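You operate a simulated robot arm through the tools that you are given. There is no shell and no other tool. Be economical: measure what you need, move in short steps, check, and stop when the job is done.

Carry out the task below with a simulated robot arm. There is one attempt and no reset: what you move stays moved.

TASK
Press the grey cap on to the right jar in the cream press and put the jar back.
Fine: push the green press lever; leave the slide out.
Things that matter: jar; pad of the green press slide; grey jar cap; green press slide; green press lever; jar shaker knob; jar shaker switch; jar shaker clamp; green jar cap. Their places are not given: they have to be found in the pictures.

Only the result counts: the job must be done as asked and must still hold three seconds after the hand-in. Knocking over, shifting, dropping, spilling or breaking anything else fails it.

THE ROBOT
A 7-joint arm with a two-finger parallel gripper, fixed in place. Base frame: the origin is at the foot of the arm, x ahead of it, y to its left, z up; the work surface is at about z = 0.8. Readings come in m, rad, newtons and seconds.
With the tool pointing down near the work surface it reaches from about 0.24 to 0.68 m from the base axis. Its first joint turns from -1.152 to 1.152 rad. Payload 2.4 kg.
The tool frame sits at the grasp point between the pads (the TCP): z along the fingers, y along the line on which they close. The tips reach 0.03 m beyond it. Largest opening 0.094 m; finger width 0.028, thickness 0.01; the body of the gripper, 0.05 by 0.096 m, starts 0.055 m behind the TCP.
Orientation is that of the tool frame in the base frame, as a unit quaternion [x, y, z, w]. With the fingers straight down and closing along the base's y, the tool's x points along the base's -x, its y along +y and its z along -z.

THE INTERFACE
- The arm moves only by the tool apply_moves. Its argument "commands" is a list of rows, each a list of 3 entries, a list of its own where there are three numbers: the turn, a rotation vector about the base's x, y, z in rad, then the shift along the base's x, y, z in m, then the closure in counts, from 0 (fully open) to 255 (shut). In form: [[[ax, ay, az], [tx, ty, tz], grip], ...]. A call has 1 to 10 rows; each row shifts and turns the commanded pose from where the row before left it. A row lasts 0.2 s, in which the tool goes at most 0.05 m and 0.15 rad; a call with a longer step from one row to the next is refused whole, and so is a gripper value outside its range. A pose out of reach is approached as far as the arm can. The call stops where the force on the tool passes 90 N (or 10 N more than at its start, if that is more) or the arm is blocked; 0.2 s more then pass. The fingers move at their own pace (about 0.153 m/s each) and stop on an object; they squeeze with about 36 N. The grip force told is the motor's: it shows also when the fingers shut on nothing. Time passes only in rows, and 0.2 s behind the last, so rows that do not move let the fingers close. It gives the time, the measured TCP pose, the force on the tool (base axes), the opening and the grip force at its end, in the units of the frame above (readings bear some noise).
- Cameras (640 x 400 px; columns grow to the right, rows downward): "scene" is fixed at [0.0181, 0.4739, 1.4252]; the picture's right is [-0.81, -0.59, 0.00], its down [-0.40, 0.55, -0.73] and it looks along [0.43, -0.59, -0.68] (base axes); focal length 336 px, centre (320, 200). "wrist" rides on the gripper at [-0.037, 0, -0.058] in the tool frame; the picture's right is [0.00, -1.00, 0.00], its down [0.97, 0.00, -0.24] and it looks along [0.24, 0.00, 0.97] (tool axes); focal length 218 px, centre (320, 200).
- snapshot(camera): a new picture of that camera. No time passes.
- pixel_to_xyz(camera, pixels): there is no depth. For up to 12 entries [column, row, z] of the newest picture of that camera ("zoom" is the newest enlarged one), the place [x, y] in the base frame at which the ray of that pixel passes the height z, good to about 0.003 m, but the place of the scene camera against the robot may be out by one fixed shift of up to 0.018 m in any direction. No time passes.
- enlarge(camera, box): a new picture of the part [left, top, right, bottom] of that camera's present view, enlarged. No time passes.
- hand_in(): hands the job in; it is judged then, once.

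Keep the steps short. Do not move on a guess: measure, check each grasp and each placing, and mend mistakes. In all there are 80 turns and 54 pictures (those below and enlarged ones count). Leave the gripper open and the arm clear of the work at the hand-in unless told otherwise, and finish with a single line.

The tools are called after "Emit:" as a command line: name --argument value ..., lists and objects as JSON in quotes. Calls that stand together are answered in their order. apply_moves: Moves the arm, as the interface text tells. Its arguments: {"type":"object","properties":{"commands":{"type":"array","items":{"type":"array"}}},"required":["commands"]} The other tools are called the same way: snapshot (camera) takes a picture; pixel_to_xyz (camera, pixels) gives the place at which the rays of pixels pass given heights; enlarge (camera, box) takes an enlarged picture of a part of a camera's view; hand_in () hands the job in.

At the start:

```text
time_s: 0.0
ee_pos: [0.4391, 0.0808, 1.1064]
tcp_rot: [0.0, 1.0, 0.001, 0.0]
force: [0.4, -0.1, 0.0]
grip_width: 0.094
grip_force: 0.1
```

scene: 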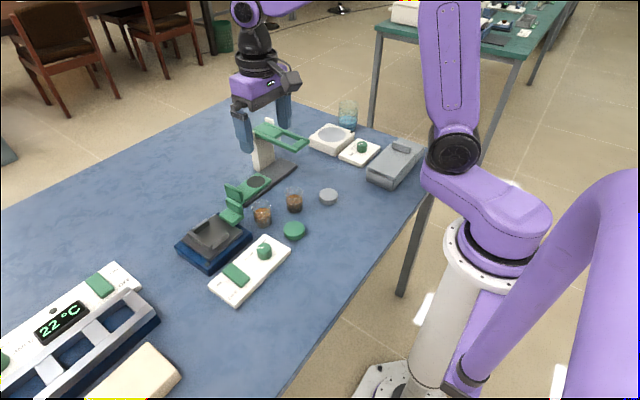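
wrist: 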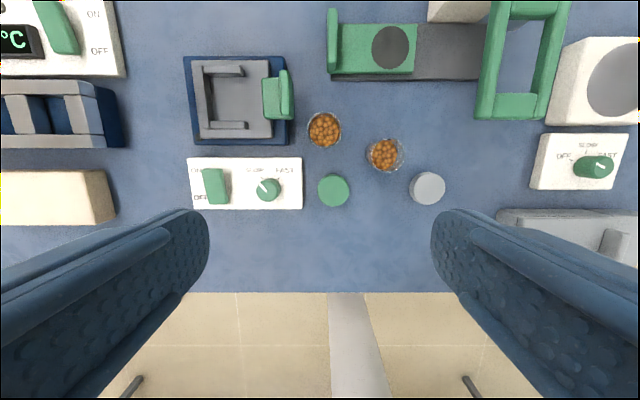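

I see two jars, two caps, a shaker and, at the upper right, the cream press with its green slide and lever. I'll enlarge the press and the jars first.

Emit:
enlarge --camera "scene" --box '[170, 90, 370, 290]'

Emit:
enlarge --camera "wrist" --box '[300, 0, 620, 220]'

Emit:
pixel_to_xyz --camera "wrist" --pixels '[[386, 154, 0.84], [386, 154, 0.8], [324, 130, 0.84], [427, 188, 0.81], [333, 190, 0.81], [390, 47, 0.83], [372, 47, 0.83], [332, 40, 0.85], [520, 10, 0.93], [525, 105, 0.93], [415, 47, 0.83], [460, 10, 0.9]]'

```text
2.00 times, centred on (270, 190) of scene
```

zoom: 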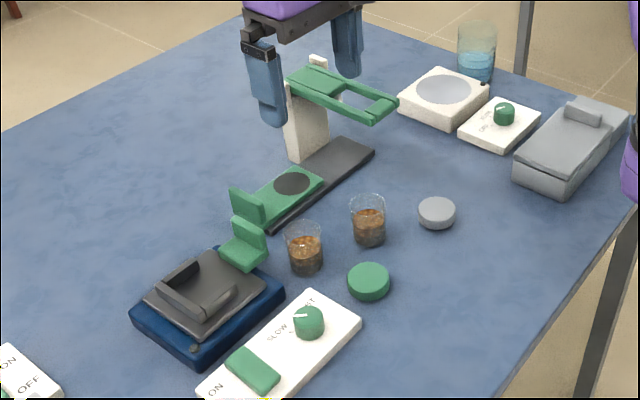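

```text
1.82 times, centred on (460, 110) of wrist
```

zoom: 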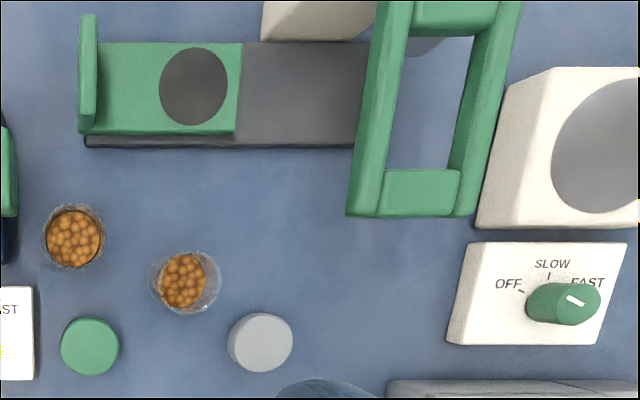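

```text
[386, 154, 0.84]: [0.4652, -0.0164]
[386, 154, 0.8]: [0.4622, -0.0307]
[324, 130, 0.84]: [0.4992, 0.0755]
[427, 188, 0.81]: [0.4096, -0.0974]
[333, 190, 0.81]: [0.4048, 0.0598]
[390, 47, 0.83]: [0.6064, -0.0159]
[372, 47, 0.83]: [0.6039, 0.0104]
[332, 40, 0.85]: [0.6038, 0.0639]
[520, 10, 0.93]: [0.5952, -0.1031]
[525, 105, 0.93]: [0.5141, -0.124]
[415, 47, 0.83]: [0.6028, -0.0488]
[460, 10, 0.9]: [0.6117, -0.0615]
```

The right jar (wrist pixel (386,154)) is at about (0.463,-0.02), and the grey cap at about (0.41,-0.097). The slide is out towards +y, with its pad near (0.605,-0.016). I'll move above the right jar for a close look.

Emit:
apply_moves --commands '[[[0, 0, 0], [0.005, -0.026, -0.026], 0], [[0, 0, 0], [0.005, -0.026, -0.026], 0], [[0, 0, 0], [0.005, -0.026, -0.026], 0], [[0, 0, 0], [0.005, -0.026, -0.026], 0], [[0, 0, 0], [0, 0, 0], 0]]'

Emit:
snapshot --camera "wrist"

Emit:
snapshot --camera "scene"

```text
time_s: 1.2
ee_pos: [0.4569, -0.0224, 1.0012]
tcp_rot: [0.001, 1.0, 0.0, 0.0]
force: [0.7, 0.9, 0.9]
grip_width: 0.094
grip_force: 0.0
```

```text
49 pictures are left
```

wrist: 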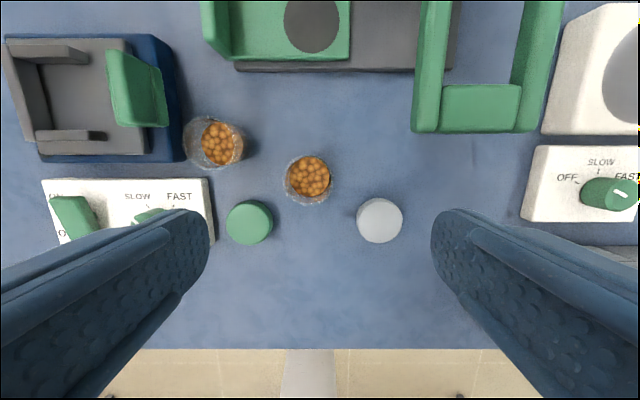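

```text
48 pictures are left
```

scene: 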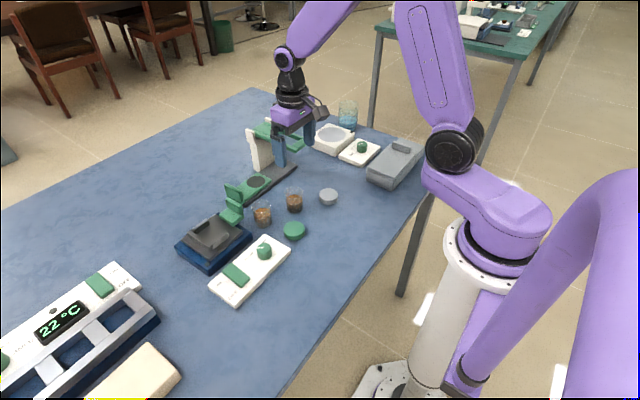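

Enlarging the wrist view around the jar and caps for exact measurements.

Emit:
enlarge --camera "wrist" --box '[210, 130, 430, 260]'

Emit:
enlarge --camera "scene" --box '[240, 160, 350, 240]'

Emit:
enlarge --camera "scene" --box '[210, 100, 330, 220]'

```text
2.91 times, centred on (320, 195) of wrist
```

zoom: 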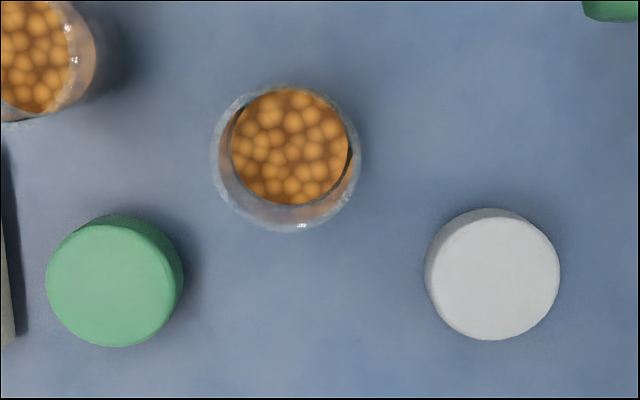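

```text
5.00 times, centred on (295, 200) of scene
```

zoom: 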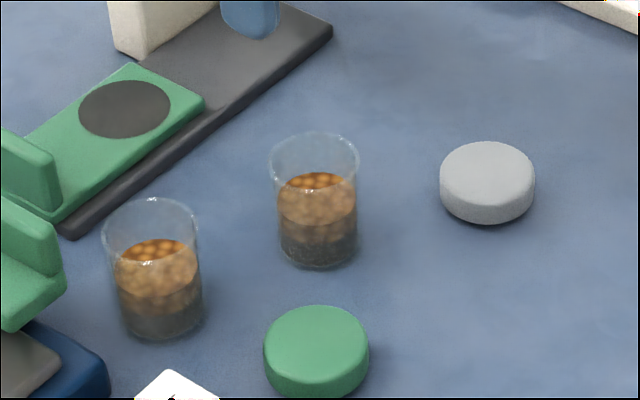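

```text
3.33 times, centred on (270, 160) of scene
```

zoom: 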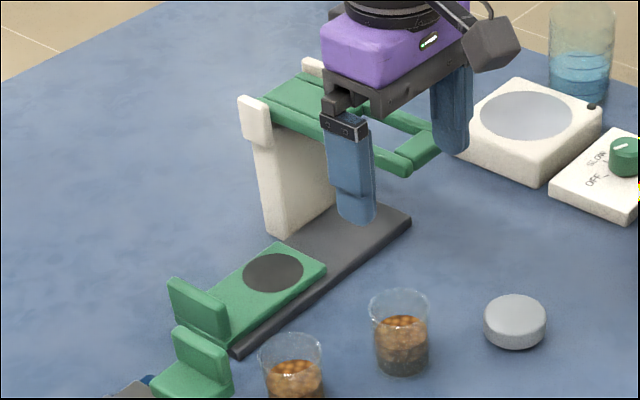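

Emit:
pixel_to_xyz --camera "wrist" --pixels '[[308.3, 180.6, 0.858], [308.3, 180.6, 0.85], [380.1, 220.4, 0.822], [380.1, 220.4, 0.815], [310, 26, 0.82], [284, 26, 0.82], [338, 26, 0.82], [220, 30, 0.85], [215, 60, 0.84], [240, 68, 0.805], [413, 132, 0.91], [540, 132, 0.91]]'

Emit:
pixel_to_xyz --camera "scene" --pixels '[[294, 191.4, 0.858], [294.5, 208, 0.8], [328.5, 192.5, 0.822], [256, 181.8, 0.82], [271, 181.8, 0.82]]'

```text
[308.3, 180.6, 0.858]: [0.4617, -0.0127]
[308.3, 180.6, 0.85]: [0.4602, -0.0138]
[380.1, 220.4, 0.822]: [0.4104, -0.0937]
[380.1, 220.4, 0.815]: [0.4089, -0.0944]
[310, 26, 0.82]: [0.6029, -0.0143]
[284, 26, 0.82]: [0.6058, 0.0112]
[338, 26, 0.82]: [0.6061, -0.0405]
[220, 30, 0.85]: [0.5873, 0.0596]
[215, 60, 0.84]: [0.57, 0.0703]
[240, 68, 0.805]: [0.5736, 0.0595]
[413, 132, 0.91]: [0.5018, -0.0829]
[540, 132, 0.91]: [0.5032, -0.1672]
```

```text
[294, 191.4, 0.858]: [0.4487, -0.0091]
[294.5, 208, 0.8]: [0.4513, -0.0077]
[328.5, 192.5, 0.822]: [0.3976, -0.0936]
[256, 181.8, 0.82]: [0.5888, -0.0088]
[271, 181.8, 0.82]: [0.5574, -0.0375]
```

Jar: centre about (0.461,-0.013), about 0.048 across and 0.058 tall. Cap: (0.410,-0.094), about 0.022 tall. Pad: (0.603,-0.013). I'll lower over the jar with the fingers partly closed and check the centring.

Emit:
apply_moves --commands '[[[0, 0, 0], [0.004, 0.0094, -0.02], 50], [[0, 0, 0], [0, 0, -0.04], 50], [[0, 0, 0], [0, 0, -0.035], 50], [[0, 0, 0], [0, 0, 0], 50]]'

Emit:
snapshot --camera "wrist"

```text
time_s: 2.2
ee_pos: [0.4616, -0.0131, 0.9053]
tcp_rot: [0.0, 1.0, -0.001, 0.0]
force: [1.1, -0.4, 1.3]
grip_width: 0.0758
grip_force: 0.0
```

```text
44 pictures are left
```

wrist: 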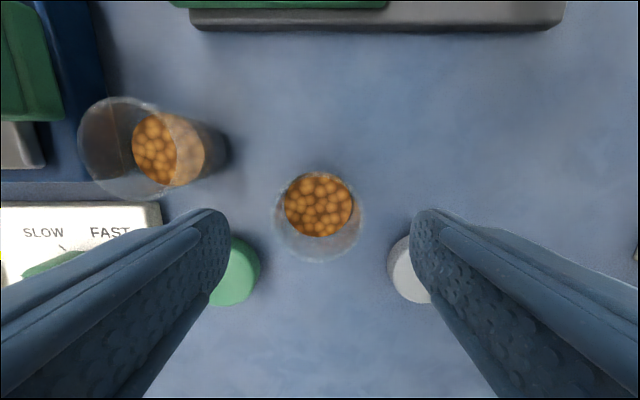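

Emit:
pixel_to_xyz --camera "wrist" --pixels '[[320, 217, 0.858], [274, 217, 0.858], [366, 217, 0.858], [320, 172, 0.858], [320, 263, 0.858], [138, 148, 0.858]]'

```text
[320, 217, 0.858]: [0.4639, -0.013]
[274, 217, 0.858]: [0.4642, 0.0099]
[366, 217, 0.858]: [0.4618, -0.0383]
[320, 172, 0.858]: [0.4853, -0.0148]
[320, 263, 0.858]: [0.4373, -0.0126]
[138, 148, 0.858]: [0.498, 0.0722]
```

Centred at (0.462,-0.0135). I'll go down to z≈0.837 and close.

Emit:
apply_moves --commands '[[[0, 0, 0], [0, 0, -0.035], 50], [[0, 0, 0], [0, 0, -0.033], 50], [[0, 0, 0], [0, 0, 0], 50], [[0, 0, 0], [0, 0, 0], 255], [[0, 0, 0], [0, 0, 0], 255], [[0, 0, 0], [0, 0, 0], 255]]'

```text
time_s: 3.6
ee_pos: [0.4611, -0.0144, 0.8374]
tcp_rot: [-0.001, 1.0, 0.0, 0.0]
force: [-0.3, 0.5, 0.6]
grip_width: 0.0503
grip_force: 35.7
```

Grip holds at an opening of 0.050, with the jar's home TCP at (0.461,-0.014,0.837). I'll lift it and go part of the way to the pad, then look.

Emit:
apply_moves --commands '[[[0, 0, 0], [0, 0, -0.0], 255], [[0, 0, 0], [0, 0, 0.03], 255], [[0, 0, 0], [0, 0, 0.04], 255], [[0, 0, 0], [0, 0.005, 0.04], 255], [[0, 0, 0], [0.035, 0.005, 0], 255], [[0, 0, 0], [0.035, 0, 0], 255], [[0, 0, 0], [0, 0, 0], 255]]'

Emit:
snapshot --camera "wrist"

Emit:
enlarge --camera "scene" --box '[210, 90, 330, 210]'

```text
time_s: 5.2
ee_pos: [0.5311, -0.0058, 0.9502]
tcp_rot: [0.0, 1.0, -0.001, 0.0]
force: [-0.4, -0.6, -0.3]
grip_width: 0.0002
grip_force: 33.1
```

```text
43 pictures are left
```

wrist: 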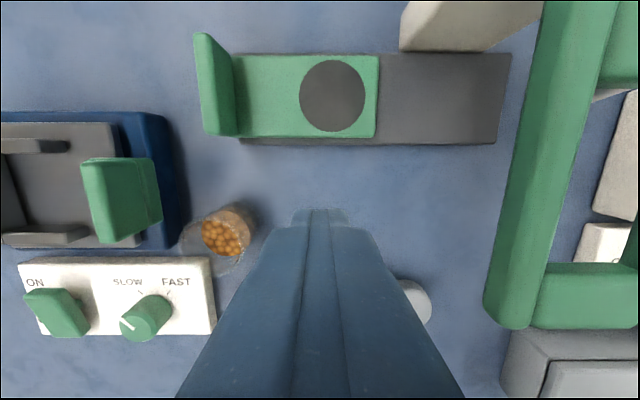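

```text
3.33 times, centred on (270, 150) of scene
```

zoom: 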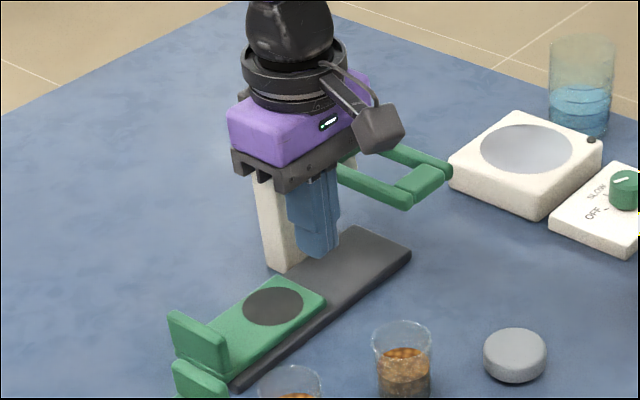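

The opening reads 0.0002: the jar slipped out during the lift. In the scene picture it looks upright and still near home. I'll go back above it with open fingers and check carefully.

Emit:
apply_moves --commands '[[[0, 0, 0], [-0.03, -0.004, 0.01], 255], [[0, 0, 0], [-0.04, -0.004, 0.01], 0], [[0, 0, 0], [0, 0, 0], 0], [[0, 0, 0], [0, 0, 0], 0]]'

Emit:
snapshot --camera "wrist"

Emit:
enlarge --camera "scene" --box '[240, 160, 350, 240]'

```text
time_s: 6.2
ee_pos: [0.4604, -0.0119, 0.9699]
tcp_rot: [0.0, 1.0, 0.0, 0.0]
force: [-0.1, 0.0, 0.2]
grip_width: 0.094
grip_force: 0.1
```

```text
41 pictures are left
```

wrist: 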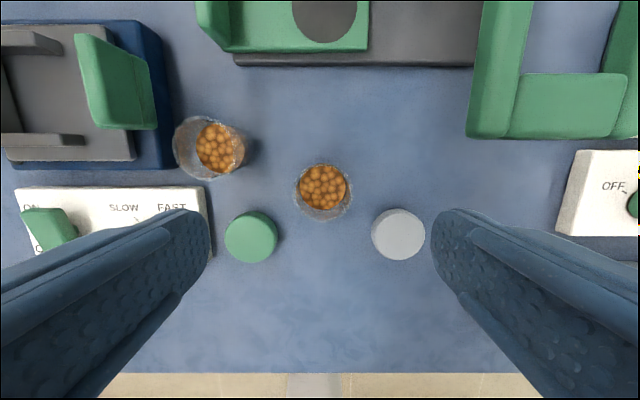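

```text
5.00 times, centred on (295, 200) of scene
```

zoom: 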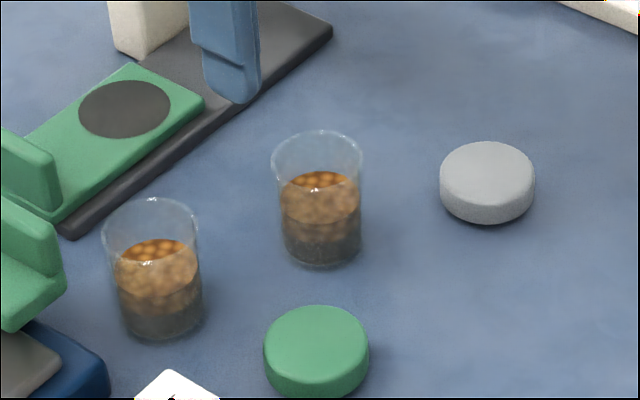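

The jar is upright and has only moved 1–2 mm. I'll measure its centre again.

Emit:
enlarge --camera "wrist" --box '[260, 140, 420, 240]'

Emit:
pixel_to_xyz --camera "wrist" --pixels '[[323, 192, 0.858], [294, 192, 0.858], [352, 192, 0.858], [399, 235, 0.822]]'

```text
4.00 times, centred on (340, 190) of wrist
```

zoom: 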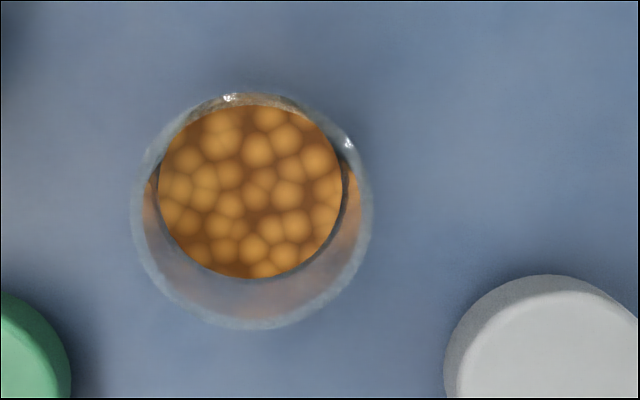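

```text
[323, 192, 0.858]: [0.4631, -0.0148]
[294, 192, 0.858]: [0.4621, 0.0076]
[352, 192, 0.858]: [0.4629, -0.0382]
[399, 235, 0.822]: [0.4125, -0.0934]
```

Centre is (0.462,-0.015). This time I'll grip slightly lower, let the squeeze settle, and test-lift slowly.

Emit:
apply_moves --commands '[[[0, 0, 0], [0.0015, -0.003, -0.045], 50], [[0, 0, 0], [0, 0, -0.045], 50], [[0, 0, 0], [0, 0, -0.025], 50], [[0, 0, 0], [0, 0, -0.022], 50], [[0, 0, 0], [0, 0, 0], 50], [[0, 0, 0], [0, 0, 0], 255], [[0, 0, 0], [0, 0, 0], 255], [[0, 0, 0], [0, 0, 0], 255], [[0, 0, 0], [0, 0, 0], 255]]'

Emit:
apply_moves --commands '[[[0, 0, 0], [0, 0, 0.003], 255], [[0, 0, 0], [0, 0, 0.005], 255], [[0, 0, 0], [0, 0, 0.007], 255], [[0, 0, 0], [0, 0, 0], 255]]'

Emit:
enlarge --camera "scene" --box '[240, 160, 350, 240]'

```text
time_s: 8.2
ee_pos: [0.4619, -0.0143, 0.8315]
tcp_rot: [0.0, 1.0, 0.0, 0.0]
force: [0.2, -0.8, -0.7]
grip_width: 0.0502
grip_force: 36.0
```

```text
time_s: 9.2
ee_pos: [0.4628, -0.0142, 0.8466]
tcp_rot: [0.0, 1.0, -0.001, 0.0]
force: [-0.9, -0.1, -0.4]
grip_width: 0.0504
grip_force: 36.1
```

```text
5.00 times, centred on (295, 200) of scene
```

zoom: 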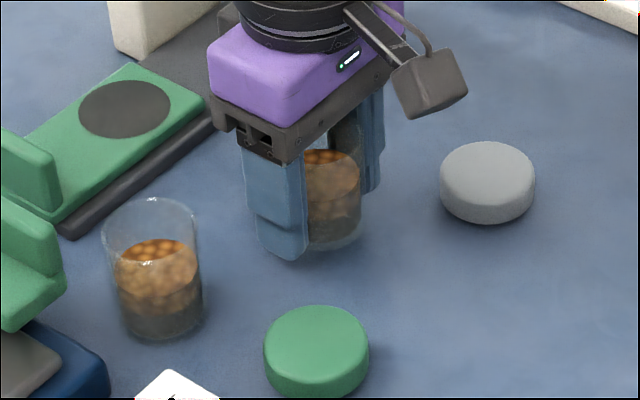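

The jar has come up with the fingers (its base is at zoom row 250, was 267). I'll keep lifting gently.

Emit:
apply_moves --commands '[[[0, 0, 0], [0, 0, 0.01], 255], [[0, 0, 0], [0, 0, 0.015], 255], [[0, 0, 0], [0, 0, 0.015], 255], [[0, 0, 0], [0, 0, 0.015], 255], [[0, 0, 0], [0, 0, 0.01], 255], [[0, 0, 0], [0, 0, 0], 255]]'

Emit:
snapshot --camera "wrist"

```text
time_s: 10.6
ee_pos: [0.4632, -0.0157, 0.9126]
tcp_rot: [0.0, 1.0, 0.0, 0.0]
force: [0.8, -0.9, -1.2]
grip_width: 0.0501
grip_force: 36.1
```

```text
37 pictures are left
```

wrist: 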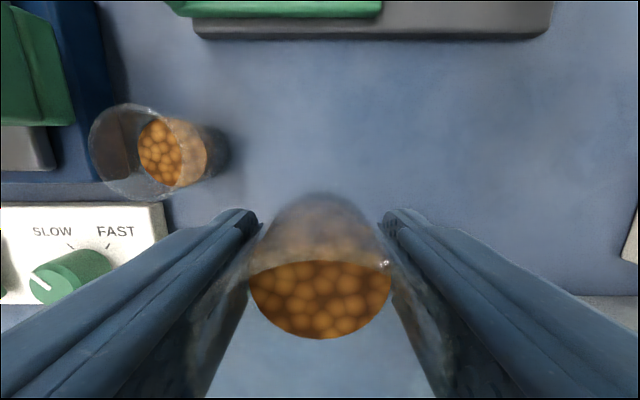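

Held firmly. I'll move gently to x≈0.535 to measure the pad.

Emit:
apply_moves --commands '[[[0, 0, 0], [0.012, 0, 0.005], 255], [[0, 0, 0], [0.02, 0, 0.005], 255], [[0, 0, 0], [0.02, 0, 0], 255], [[0, 0, 0], [0.015, 0, 0], 255], [[0, 0, 0], [0.005, 0, 0], 255], [[0, 0, 0], [0, 0, 0], 255]]'

Emit:
snapshot --camera "wrist"

Emit:
pixel_to_xyz --camera "wrist" --pixels '[[325, 90, 0.82], [325, 90, 0.815]]'

```text
time_s: 12.0
ee_pos: [0.5335, -0.0147, 0.9207]
tcp_rot: [-0.001, 1.0, 0.0, 0.0]
force: [-0.3, 0.7, -0.7]
grip_width: 0.0505
grip_force: 36.1
```

```text
36 pictures are left
```

wrist: 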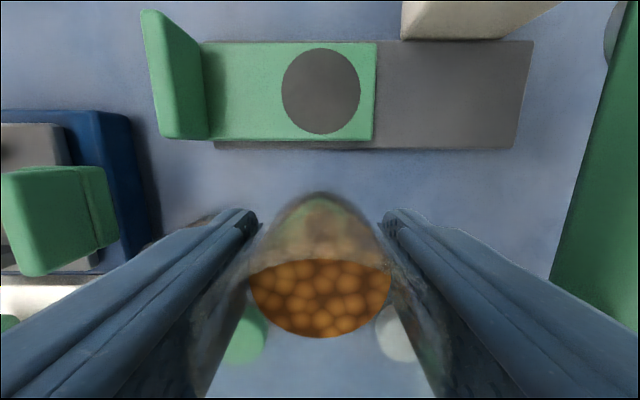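

```text
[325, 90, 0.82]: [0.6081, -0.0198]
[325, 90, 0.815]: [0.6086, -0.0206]
```

The pad centre works out at (0.605,-0.015). I'll move over it, then lower slowly.

Emit:
apply_moves --commands '[[[0, 0, 0], [0.012, 0, 0], 255], [[0, 0, 0], [0.02, 0, 0], 255], [[0, 0, 0], [0.02, 0, 0], 255], [[0, 0, 0], [0.0145, 0, 0], 255], [[0, 0, 0], [0.005, 0, 0], 255], [[0, 0, 0], [0, 0, 0], 255], [[0, 0, 0], [0, 0, -0.015], 255], [[0, 0, 0], [0, 0, -0.015], 255], [[0, 0, 0], [0, 0, -0.015], 255], [[0, 0, 0], [0, 0, 0], 255]]'

Emit:
enlarge --camera "scene" --box '[200, 120, 310, 220]'

```text
time_s: 14.2
ee_pos: [0.606, -0.0142, 0.8764]
tcp_rot: [0.001, 1.0, 0.0, 0.0]
force: [0.8, -0.2, -1.0]
grip_width: 0.0502
grip_force: 36.0
```

```text
4.00 times, centred on (255, 170) of scene
```

zoom: 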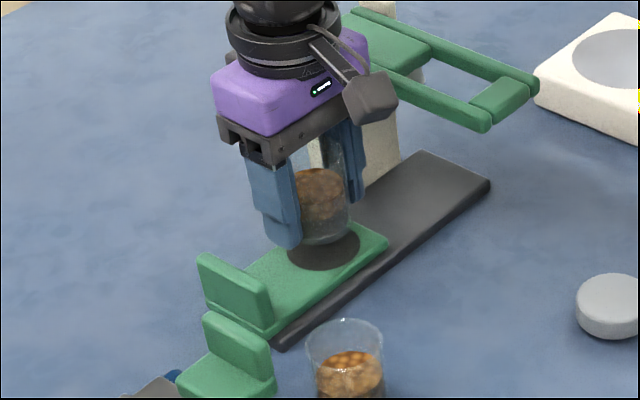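

About 25 mm of gap is left. I'll lower in small steps, watching the force.

Emit:
apply_moves --commands '[[[0, 0, 0], [0, 0, -0.006], 255], [[0, 0, 0], [0, 0, -0.006], 255], [[0, 0, 0], [0, 0, -0.005], 255], [[0, 0, 0], [0, 0, 0], 255]]'

Emit:
apply_moves --commands '[[[0, 0, 0], [0, 0, -0.003], 255], [[0, 0, 0], [0, 0, 0], 255]]'

Emit:
apply_moves --commands '[[[0, 0, 0], [0, 0, -0.003], 255], [[0, 0, 0], [0, 0, 0], 255]]'

```text
time_s: 15.2
ee_pos: [0.6075, -0.0148, 0.8597]
tcp_rot: [0.001, 1.0, 0.0, 0.0]
force: [0.0, 0.4, -1.0]
grip_width: 0.0504
grip_force: 35.8
```

```text
time_s: 15.8
ee_pos: [0.6069, -0.0134, 0.8566]
tcp_rot: [0.0, 1.0, 0.0, 0.001]
force: [0.0, -0.3, -0.4]
grip_width: 0.0503
grip_force: 36.3
```

```text
time_s: 16.4
ee_pos: [0.606, -0.0132, 0.8549]
tcp_rot: [0.001, 1.0, 0.0, 0.001]
force: [-7.2, -0.3, 20.6]
grip_width: 0.0503
grip_force: 35.6
```

Contact: force z is 20.6 N at TCP z 0.855, which puts the pad top near 0.824. I'll ease off 1.5 mm and release.

Emit:
apply_moves --commands '[[[0, 0, 0], [0, 0, 0.0015], 255], [[0, 0, 0], [0, 0, 0], 255], [[0, 0, 0], [0, 0, 0], 50], [[0, 0, 0], [0, 0, 0], 50]]'

Emit:
apply_moves --commands '[[[0, 0, 0], [0, 0, 0.02], 50], [[0, 0, 0], [0, 0, 0.04], 50], [[0, 0, 0], [0, 0, 0.04], 50], [[0, 0, 0], [-0.04, 0, 0.0], 50], [[0, 0, 0], [-0.03, 0, 0.0], 50], [[0, 0, 0], [0, 0, 0], 50]]'

Emit:
snapshot --camera "wrist"

Emit:
enlarge --camera "scene" --box '[200, 120, 310, 220]'

```text
time_s: 17.4
ee_pos: [0.6056, -0.0136, 0.8557]
tcp_rot: [0.0, 1.0, 0.0, 0.001]
force: [-0.3, -0.5, -0.9]
grip_width: 0.0758
grip_force: 0.0
```

```text
time_s: 18.8
ee_pos: [0.5376, -0.012, 0.9534]
tcp_rot: [0.001, 1.0, 0.001, -0.001]
force: [0.8, -0.1, 0.4]
grip_width: 0.0756
grip_force: 0.0
```

```text
34 pictures are left
```

wrist: 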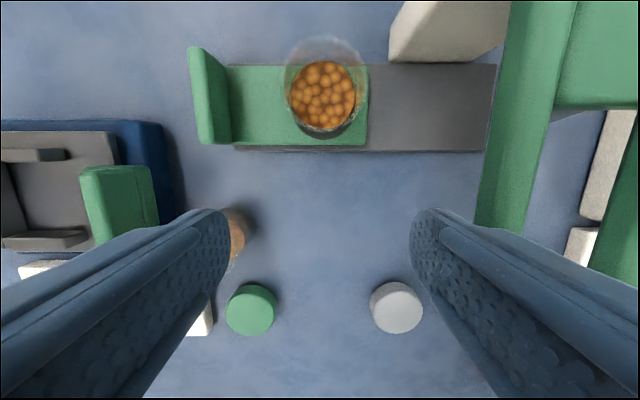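

```text
4.00 times, centred on (255, 170) of scene
```

zoom: 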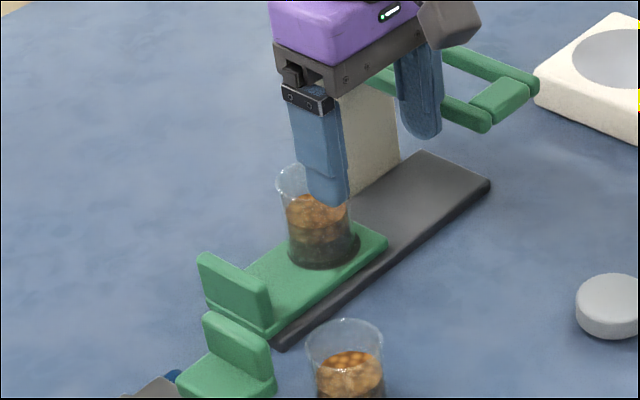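

Emit:
enlarge --camera "wrist" --box '[250, 10, 400, 160]'

```text
2.67 times, centred on (325, 85) of wrist
```

zoom: 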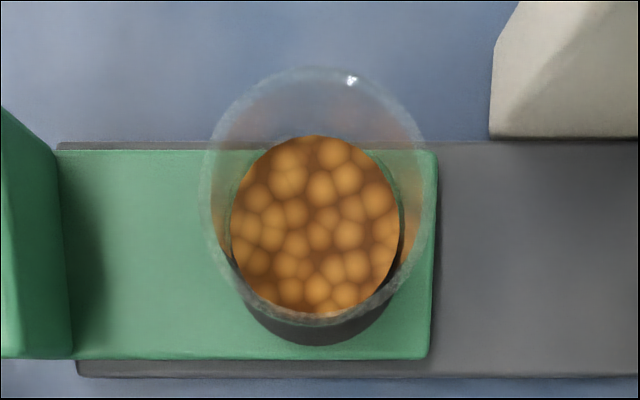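

The jar stands on the pad. I'll view it from directly above to fix its rim centre for the capping.

Emit:
apply_moves --commands '[[[0, 0, 0], [0.034, -0.001, 0.02], 50], [[0, 0, 0], [0.034, -0.001, 0.018], 50], [[0, 0, 0], [0, 0, 0], 50], [[0, 0, 0], [0, 0, 0], 50]]'

Emit:
enlarge --camera "wrist" --box '[240, 130, 400, 270]'

Emit:
snapshot --camera "wrist"

```text
time_s: 19.8
ee_pos: [0.607, -0.0152, 0.9944]
tcp_rot: [0.0, 1.0, 0.0, 0.0]
force: [0.4, 0.6, 0.1]
grip_width: 0.0756
grip_force: 0.0
```

```text
2.86 times, centred on (320, 200) of wrist
```

zoom: 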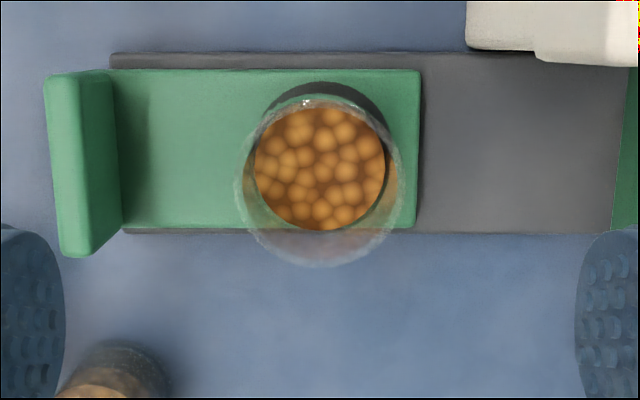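

```text
30 pictures are left
```

wrist: 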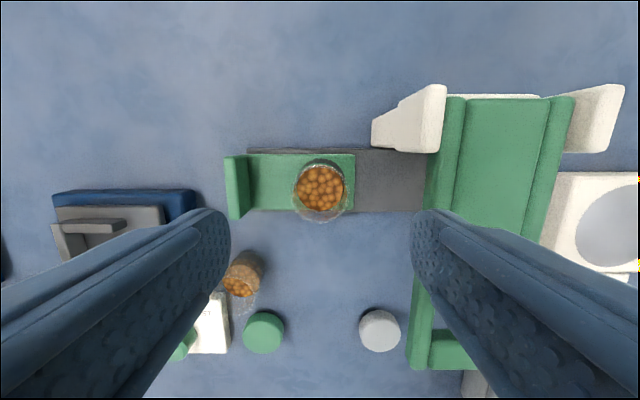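

Rim centre is (0.606,-0.015). Now the grey cap: I'll move back in x first, away from the lever, then over the cap.

Emit:
apply_moves --commands '[[[0, 0, 0], [-0.045, 0, 0], 50], [[0, 0, 0], [-0.045, 0, 0], 50], [[0, 0, 0], [-0.045, 0, 0], 50], [[0, 0, 0], [-0.035, -0.03, 0], 50], [[0, 0, 0], [-0.026, -0.04, -0.01], 50], [[0, 0, 0], [0, -0.009, -0.04], 50], [[0, 0, 0], [0, 0, -0.03], 50], [[0, 0, 0], [0, 0, 0], 50]]'

Emit:
snapshot --camera "wrist"

```text
time_s: 21.6
ee_pos: [0.4102, -0.0957, 0.9135]
tcp_rot: [0.0, 1.0, 0.0, -0.001]
force: [0.0, -0.5, 0.2]
grip_width: 0.0757
grip_force: 0.0
```

```text
29 pictures are left
```

wrist: 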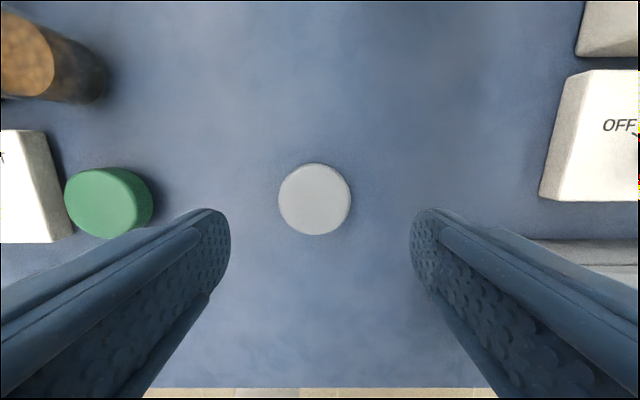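

The cap is at (0.410,-0.092) and lined up. I'll lower to z 0.834, grip, and test-lift gently.

Emit:
apply_moves --commands '[[[0, 0, 0], [0, 0.0039, -0.03], 50], [[0, 0, 0], [0, 0, -0.03], 50], [[0, 0, 0], [0, 0, -0.0195], 50], [[0, 0, 0], [0, 0, 0], 50], [[0, 0, 0], [0, 0, 0], 255], [[0, 0, 0], [0, 0, 0], 255], [[0, 0, 0], [0, 0, 0], 255], [[0, 0, 0], [0, 0, 0], 255]]'

Emit:
apply_moves --commands '[[[0, 0, 0], [0, 0, 0.004], 255], [[0, 0, 0], [0, 0, 0.008], 255], [[0, 0, 0], [0, 0, 0.015], 255], [[0, 0, 0], [0, 0, 0.02], 255], [[0, 0, 0], [0, 0, 0.02], 255], [[0, 0, 0], [0, 0, 0.02], 255], [[0, 0, 0], [0, 0, 0.02], 255], [[0, 0, 0], [0, 0, 0.02], 255], [[0, 0, 0], [0, 0, 0], 255]]'

Emit:
snapshot --camera "wrist"

Emit:
enlarge --camera "scene" --box '[240, 100, 380, 230]'

```text
time_s: 23.4
ee_pos: [0.4099, -0.0904, 0.8343]
tcp_rot: [0.0, 1.0, 0.0, -0.001]
force: [-0.2, 0.2, 0.7]
grip_width: 0.0492
grip_force: 36.0
```

```text
time_s: 25.4
ee_pos: [0.4081, -0.0905, 0.9596]
tcp_rot: [0.0, 1.0, 0.001, 0.0]
force: [0.3, -0.4, -0.2]
grip_width: 0.0494
grip_force: 36.0
```

```text
28 pictures are left
```

wrist: 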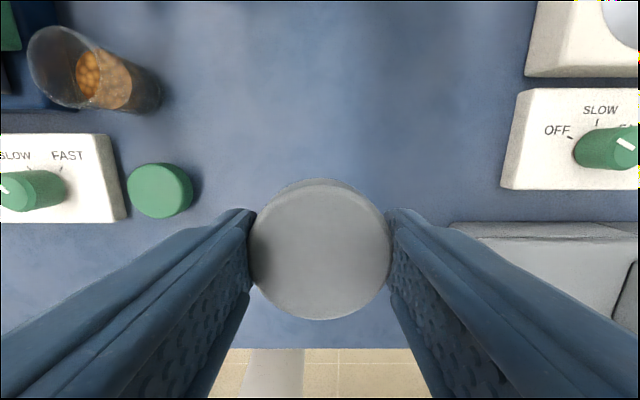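

```text
3.08 times, centred on (310, 165) of scene
```

zoom: 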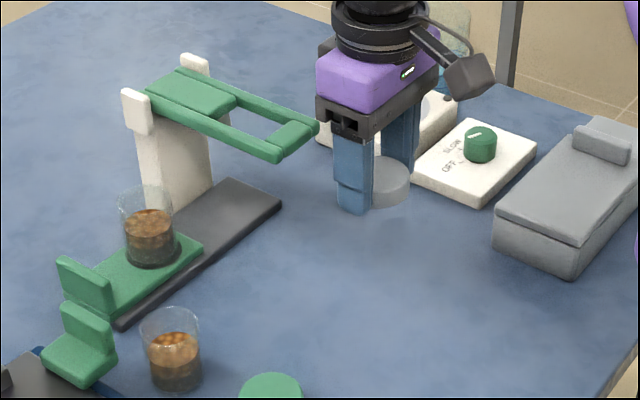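

The cap is held and centred. I'll carry it at z≈0.96, first across in y, then forward over the jar.

Emit:
apply_moves --commands '[[[0, 0, 0], [0.01, 0.02, 0.003], 255], [[0, 0, 0], [0.02, 0.03, 0.0], 255], [[0, 0, 0], [0.025, 0.0265, 0.0], 255], [[0, 0, 0], [0.035, 0, 0.0], 255], [[0, 0, 0], [0.035, 0, 0.0], 255], [[0, 0, 0], [0.035, 0, 0], 255], [[0, 0, 0], [0.025, 0, 0], 255], [[0, 0, 0], [0.0115, 0, 0], 255], [[0, 0, 0], [0, 0, -0.01], 255], [[0, 0, 0], [0, 0, 0], 255]]'

Emit:
enlarge --camera "scene" --box '[200, 110, 310, 210]'

Emit:
snapshot --camera "wrist"

```text
time_s: 27.6
ee_pos: [0.6056, -0.0162, 0.9532]
tcp_rot: [0.0, 1.0, 0.0, -0.001]
force: [0.2, 0.2, -0.3]
grip_width: 0.0493
grip_force: 36.0
```

```text
4.00 times, centred on (255, 160) of scene
```

zoom: 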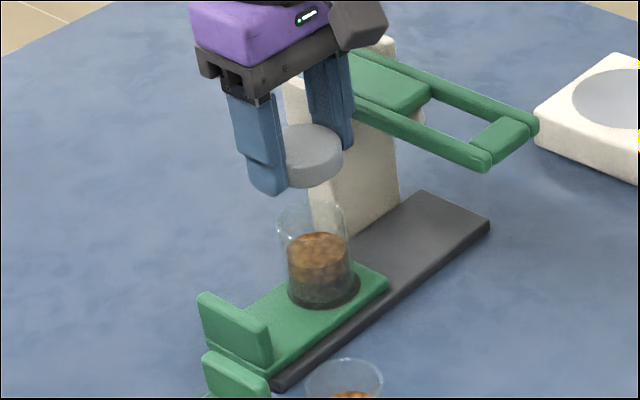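

```text
25 pictures are left
```

wrist: 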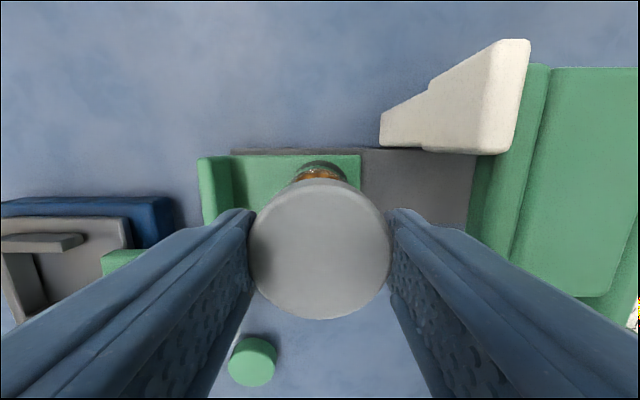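

The cap is over the jar (zoom x: cap 313, rim 312). I'll lower in small steps until contact.

Emit:
apply_moves --commands '[[[0, 0, 0], [0, 0.001, -0.012], 255], [[0, 0, 0], [0, 0, -0.01], 255], [[0, 0, 0], [0, 0, -0.007], 255], [[0, 0, 0], [0, 0, 0], 255]]'

Emit:
apply_moves --commands '[[[0, 0, 0], [0, 0, -0.003], 255], [[0, 0, 0], [0, 0, 0], 255]]'

Emit:
apply_moves --commands '[[[0, 0, 0], [0, 0, -0.003], 255], [[0, 0, 0], [0, 0, 0], 255]]'

```text
time_s: 28.6
ee_pos: [0.605, -0.0136, 0.9229]
tcp_rot: [0.0, 1.0, 0.0, 0.0]
force: [0.1, -0.2, -1.0]
grip_width: 0.0493
grip_force: 36.0
```

```text
time_s: 29.2
ee_pos: [0.6045, -0.0148, 0.9195]
tcp_rot: [0.0, 1.0, 0.0, 0.0]
force: [0.0, -0.3, 0.1]
grip_width: 0.0493
grip_force: 36.4
```

```text
time_s: 29.8
ee_pos: [0.6041, -0.0144, 0.9183]
tcp_rot: [-0.001, 1.0, -0.001, 0.0]
force: [0.1, 0.2, 0.1]
grip_width: 0.0491
grip_force: 36.6
```

Emit:
apply_moves --commands '[[[0, 0, 0], [0, 0, -0.003], 255], [[0, 0, 0], [0, 0, 0], 255]]'

Emit:
enlarge --camera "scene" --box '[220, 130, 290, 195]'

```text
time_s: 30.4
ee_pos: [0.6051, -0.014, 0.9155]
tcp_rot: [0.0, 1.0, 0.0, -0.001]
force: [0.0, -0.3, 0.0]
grip_width: 0.0491
grip_force: 35.8
```

```text
6.15 times, centred on (255, 162) of scene
```

zoom: 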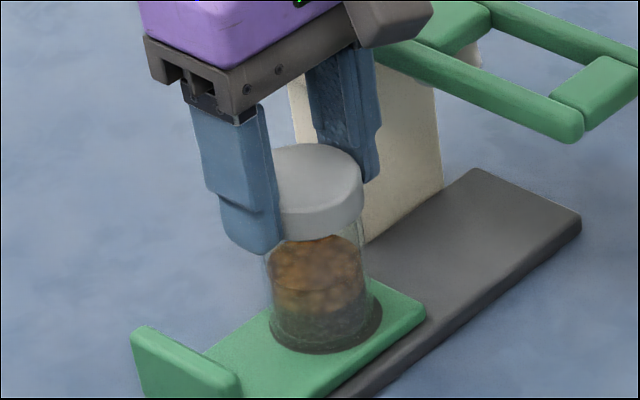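

Very near the rim and well aligned. I'll continue in 2 mm steps.

Emit:
apply_moves --commands '[[[0, 0, 0], [0, 0, -0.002], 255], [[0, 0, 0], [0, 0, 0], 255]]'

Emit:
apply_moves --commands '[[[0, 0, 0], [0, 0, -0.002], 255], [[0, 0, 0], [0, 0, 0], 255]]'

```text
time_s: 31.0
ee_pos: [0.6053, -0.014, 0.9131]
tcp_rot: [0.0, 1.0, 0.0, 0.0]
force: [-0.6, 0.0, 1.5]
grip_width: 0.0491
grip_force: 35.8
```

```text
time_s: 31.6
ee_pos: [0.6048, -0.0135, 0.9123]
tcp_rot: [0.0, 1.0, 0.0, 0.001]
force: [-3.9, 0.2, 23.0]
grip_width: 0.0493
grip_force: 36.2
```

Contact at 23 N with TCP z 0.912. I'll ease off 1.5 mm, release, rise straight up and look.

Emit:
apply_moves --commands '[[[0, 0, 0], [0, 0, 0.0013], 255], [[0, 0, 0], [0, 0, 0], 255], [[0, 0, 0], [0, 0, 0], 50], [[0, 0, 0], [0, 0, 0], 50], [[0, 0, 0], [0, 0, 0.015], 50], [[0, 0, 0], [0, 0, 0.03], 50], [[0, 0, 0], [-0.01, 0.01, 0.04], 50], [[0, 0, 0], [-0.02, 0.02, 0.02], 50], [[0, 0, 0], [0, 0, 0], 50]]'

Emit:
snapshot --camera "wrist"

Emit:
enlarge --camera "scene" --box '[210, 120, 290, 195]'

```text
time_s: 33.6
ee_pos: [0.5728, 0.0175, 1.0167]
tcp_rot: [0.001, 1.0, 0.0, 0.0]
force: [0.1, -0.8, 0.0]
grip_width: 0.0756
grip_force: 0.0
```

```text
23 pictures are left
```

wrist: 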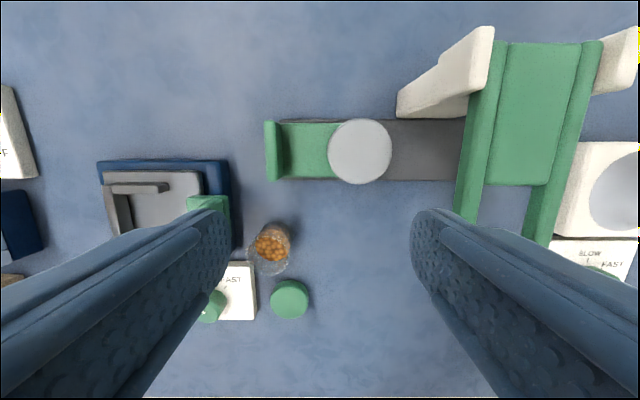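

```text
5.33 times, centred on (250, 158) of scene
```

zoom: 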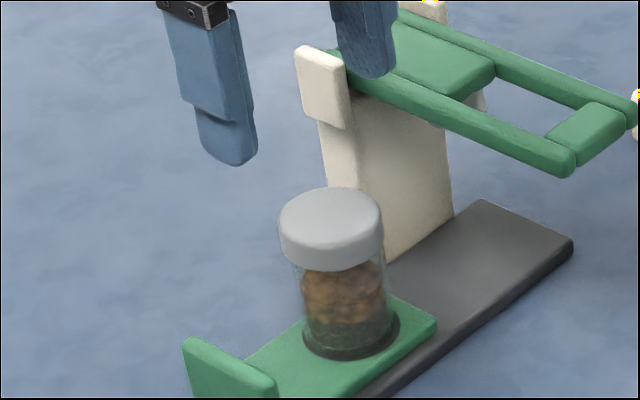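

The cap sits well on the jar. From the views, the slide handle is a plate at x≈0.575–0.635, y≈0.062–0.071, with its top at z≈0.86. The lever's near edge is at y≈-0.083. I'll push the handle from its +y side with closed fingers. First I'll come down behind it.

Emit:
apply_moves --commands '[[[0, 0, 0], [0.015, 0.035, 0], 255], [[0, 0, 0], [0.018, 0.037, 0], 255], [[0, 0, 0], [0, 0, -0.04], 255], [[0, 0, 0], [0, 0, -0.03], 255], [[0, 0, 0], [0, 0, 0], 255]]'

Emit:
snapshot --camera "wrist"

Emit:
enlarge --camera "scene" --box '[190, 110, 300, 230]'

```text
time_s: 34.8
ee_pos: [0.609, 0.0872, 0.9466]
tcp_rot: [0.001, 1.0, 0.0, 0.0]
force: [-0.4, -0.2, -0.3]
grip_width: 0.0
grip_force: 33.6
```

```text
21 pictures are left
```

wrist: 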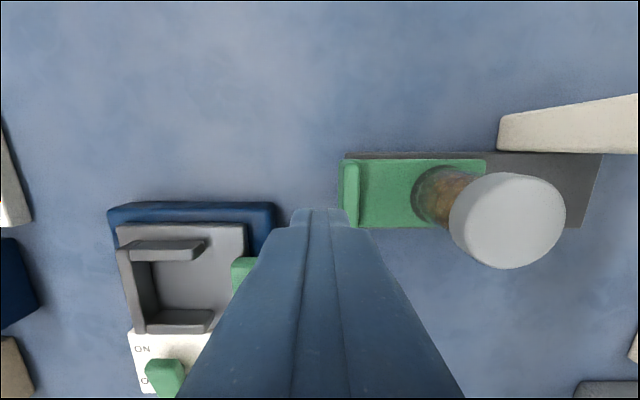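

```text
3.33 times, centred on (245, 170) of scene
```

zoom: 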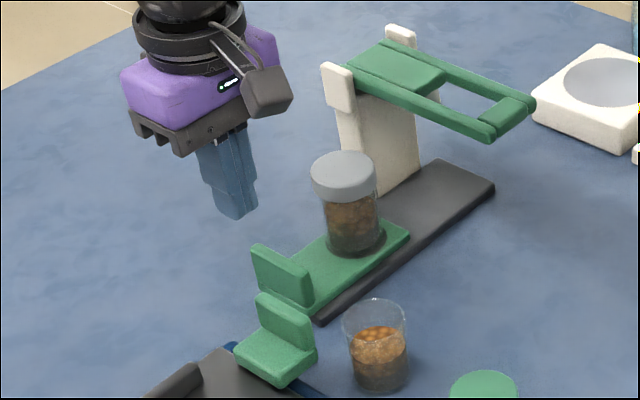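

The handle's outer face is at y≈0.073. I'll shift to y≈0.091 for clearance and descend to z≈0.862.

Emit:
apply_moves --commands '[[[0, 0, 0], [-0.002, 0.004, 0], 255], [[0, 0, 0], [0, 0, -0.03], 255], [[0, 0, 0], [0, 0, -0.03], 255], [[0, 0, 0], [0, 0, -0.024], 255], [[0, 0, 0], [0, 0, 0], 255]]'

Emit:
apply_moves --commands '[[[0, 0, 0], [0, -0.003, 0], 255], [[0, 0, 0], [0, -0.004, 0], 255], [[0, 0, 0], [0, -0.004, 0], 255], [[0, 0, 0], [0, -0.004, 0], 255], [[0, 0, 0], [0, -0.005, 0], 255], [[0, 0, 0], [0, -0.005, 0], 255], [[0, 0, 0], [0, 0, 0], 255]]'

Emit:
enlarge --camera "scene" --box '[190, 110, 300, 230]'

```text
time_s: 36.0
ee_pos: [0.6061, 0.0899, 0.8637]
tcp_rot: [0.0, 1.0, 0.0, 0.0]
force: [0.2, 0.1, 1.5]
grip_width: 0.0
grip_force: 33.3
```

```text
time_s: 37.6
ee_pos: [0.6067, 0.0655, 0.863]
tcp_rot: [0.0, 1.0, 0.0, -0.001]
force: [-0.8, -0.4, 0.4]
grip_width: 0.0
grip_force: 33.1
```

```text
3.33 times, centred on (245, 170) of scene
```

zoom: 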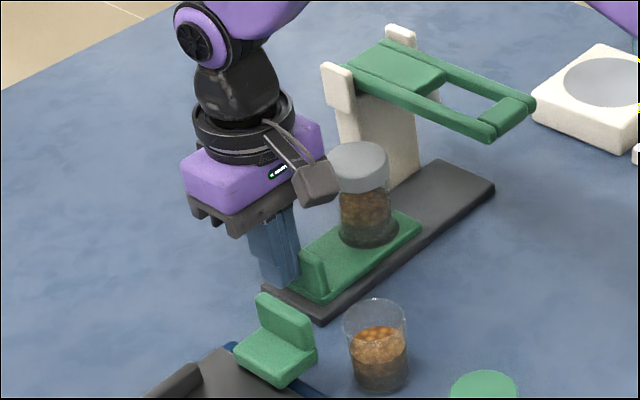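

The slide and jar move together smoothly. I'll keep pushing slowly.

Emit:
apply_moves --commands '[[[0, 0, 0], [0, -0.005, 0], 255], [[0, 0, 0], [0, -0.006, 0], 255], [[0, 0, 0], [0, -0.006, 0], 255], [[0, 0, 0], [0, -0.006, 0], 255], [[0, 0, 0], [0, -0.006, 0], 255], [[0, 0, 0], [0, -0.006, 0], 255], [[0, 0, 0], [0, -0.006, 0], 255], [[0, 0, 0], [0, -0.006, 0], 255], [[0, 0, 0], [0, 0, 0], 255]]'

Emit:
enlarge --camera "scene" --box '[210, 90, 320, 200]'

```text
time_s: 39.6
ee_pos: [0.6059, 0.0196, 0.8627]
tcp_rot: [-0.001, 1.0, -0.001, 0.0]
force: [1.0, 0.3, 0.0]
grip_width: 0.0
grip_force: 32.8
```

```text
3.64 times, centred on (265, 145) of scene
```

zoom: 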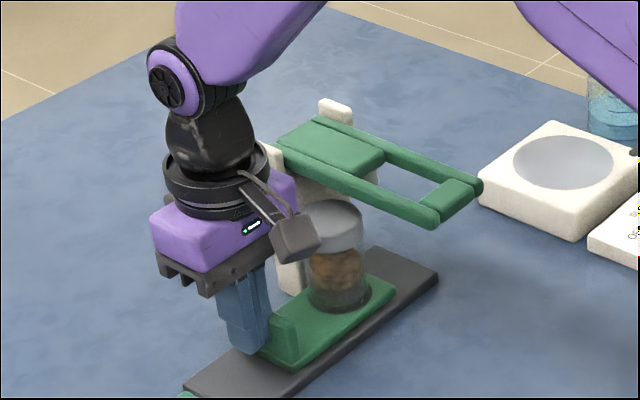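

The lever is at z≈0.93 and the cap top at about 0.90, so it clears. I'll continue with small steps, watching the y force for the end stop.

Emit:
apply_moves --commands '[[[0, 0, 0], [0, -0.005, 0], 255], [[0, 0, 0], [0, -0.005, 0], 255], [[0, 0, 0], [0, -0.005, 0], 255], [[0, 0, 0], [0, -0.005, 0], 255], [[0, 0, 0], [0, -0.004, 0], 255], [[0, 0, 0], [0, 0, 0], 255]]'

Emit:
enlarge --camera "scene" --box '[210, 90, 320, 200]'

Emit:
snapshot --camera "wrist"

```text
time_s: 41.0
ee_pos: [0.6061, -0.0038, 0.8647]
tcp_rot: [0.0, 1.0, 0.0, 0.0]
force: [-0.2, 0.5, 0.1]
grip_width: 0.0
grip_force: 33.0
```

```text
3.64 times, centred on (265, 145) of scene
```

zoom: 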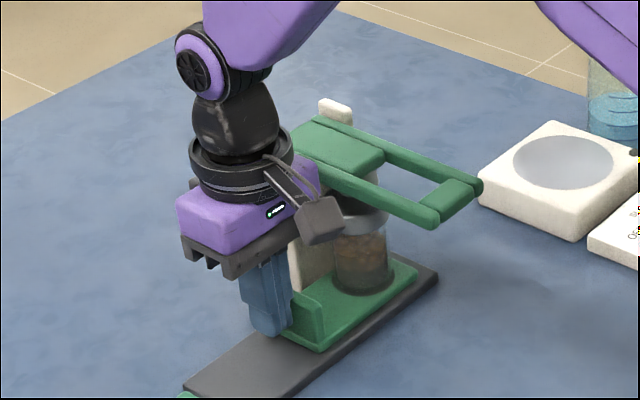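

```text
16 pictures are left
```

wrist: 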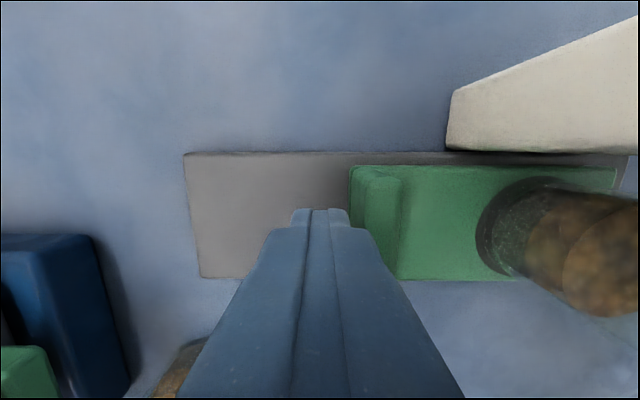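

About 1.5 cm is left. I'll push on in small steps until the stop shows in the y force.

Emit:
apply_moves --commands '[[[0, 0, 0], [0, -0.004, 0], 255], [[0, 0, 0], [0, -0.004, 0], 255], [[0, 0, 0], [0, 0, 0], 255]]'

Emit:
apply_moves --commands '[[[0, 0, 0], [0, -0.003, 0], 255], [[0, 0, 0], [0, 0, 0], 255]]'

Emit:
apply_moves --commands '[[[0, 0, 0], [0, -0.003, 0], 255], [[0, 0, 0], [0, 0, 0], 255]]'

```text
time_s: 41.8
ee_pos: [0.6056, -0.0084, 0.8636]
tcp_rot: [-0.002, 1.0, 0.002, 0.0]
force: [-0.9, 12.7, 4.6]
grip_width: 0.0
grip_force: 32.9
```

```text
time_s: 42.4
ee_pos: [0.607, -0.0091, 0.8641]
tcp_rot: [-0.003, 1.0, 0.0, 0.0]
force: [-0.2, 24.6, 0.8]
grip_width: 0.0001
grip_force: 32.6
```

```text
time_s: 43.0
ee_pos: [0.6073, -0.0098, 0.8632]
tcp_rot: [-0.003, 1.0, 0.001, -0.001]
force: [-2.6, 31.6, -0.8]
grip_width: 0.0
grip_force: 32.7
```

The y force rises to 31 N without motion, so this is the end stop (travel ≈0.092). I'll back off, rise and look.

Emit:
apply_moves --commands '[[[0, 0, 0], [0, 0.015, 0], 255], [[0, 0, 0], [0, 0.02, 0], 255], [[0, 0, 0], [0, 0.01, 0.04], 255], [[0, 0, 0], [0, 0, 0.05], 255], [[0, 0, 0], [-0.03, 0, 0.04], 255], [[0, 0, 0], [-0.05, 0, 0], 255], [[0, 0, 0], [-0.05, 0, 0], 255], [[0, 0, 0], [0, 0, 0], 255]]'

Emit:
snapshot --camera "wrist"

Emit:
enlarge --camera "scene" --box '[220, 90, 320, 190]'

```text
time_s: 44.8
ee_pos: [0.4772, 0.0285, 0.9898]
tcp_rot: [0.0, 1.0, 0.0, 0.0]
force: [-0.1, -0.9, 0.2]
grip_width: 0.0
grip_force: 33.1
```

```text
15 pictures are left
```

wrist: 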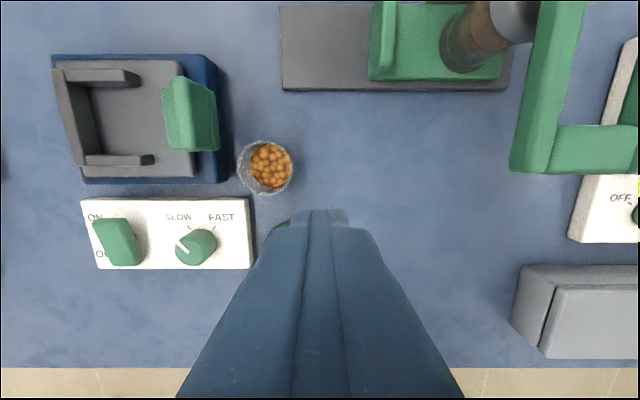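

```text
4.00 times, centred on (270, 140) of scene
```

zoom: 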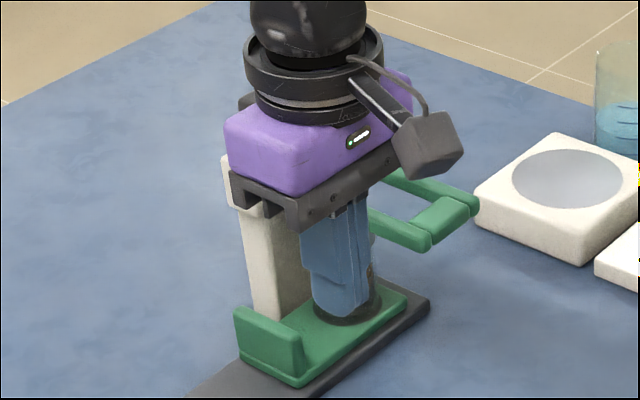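

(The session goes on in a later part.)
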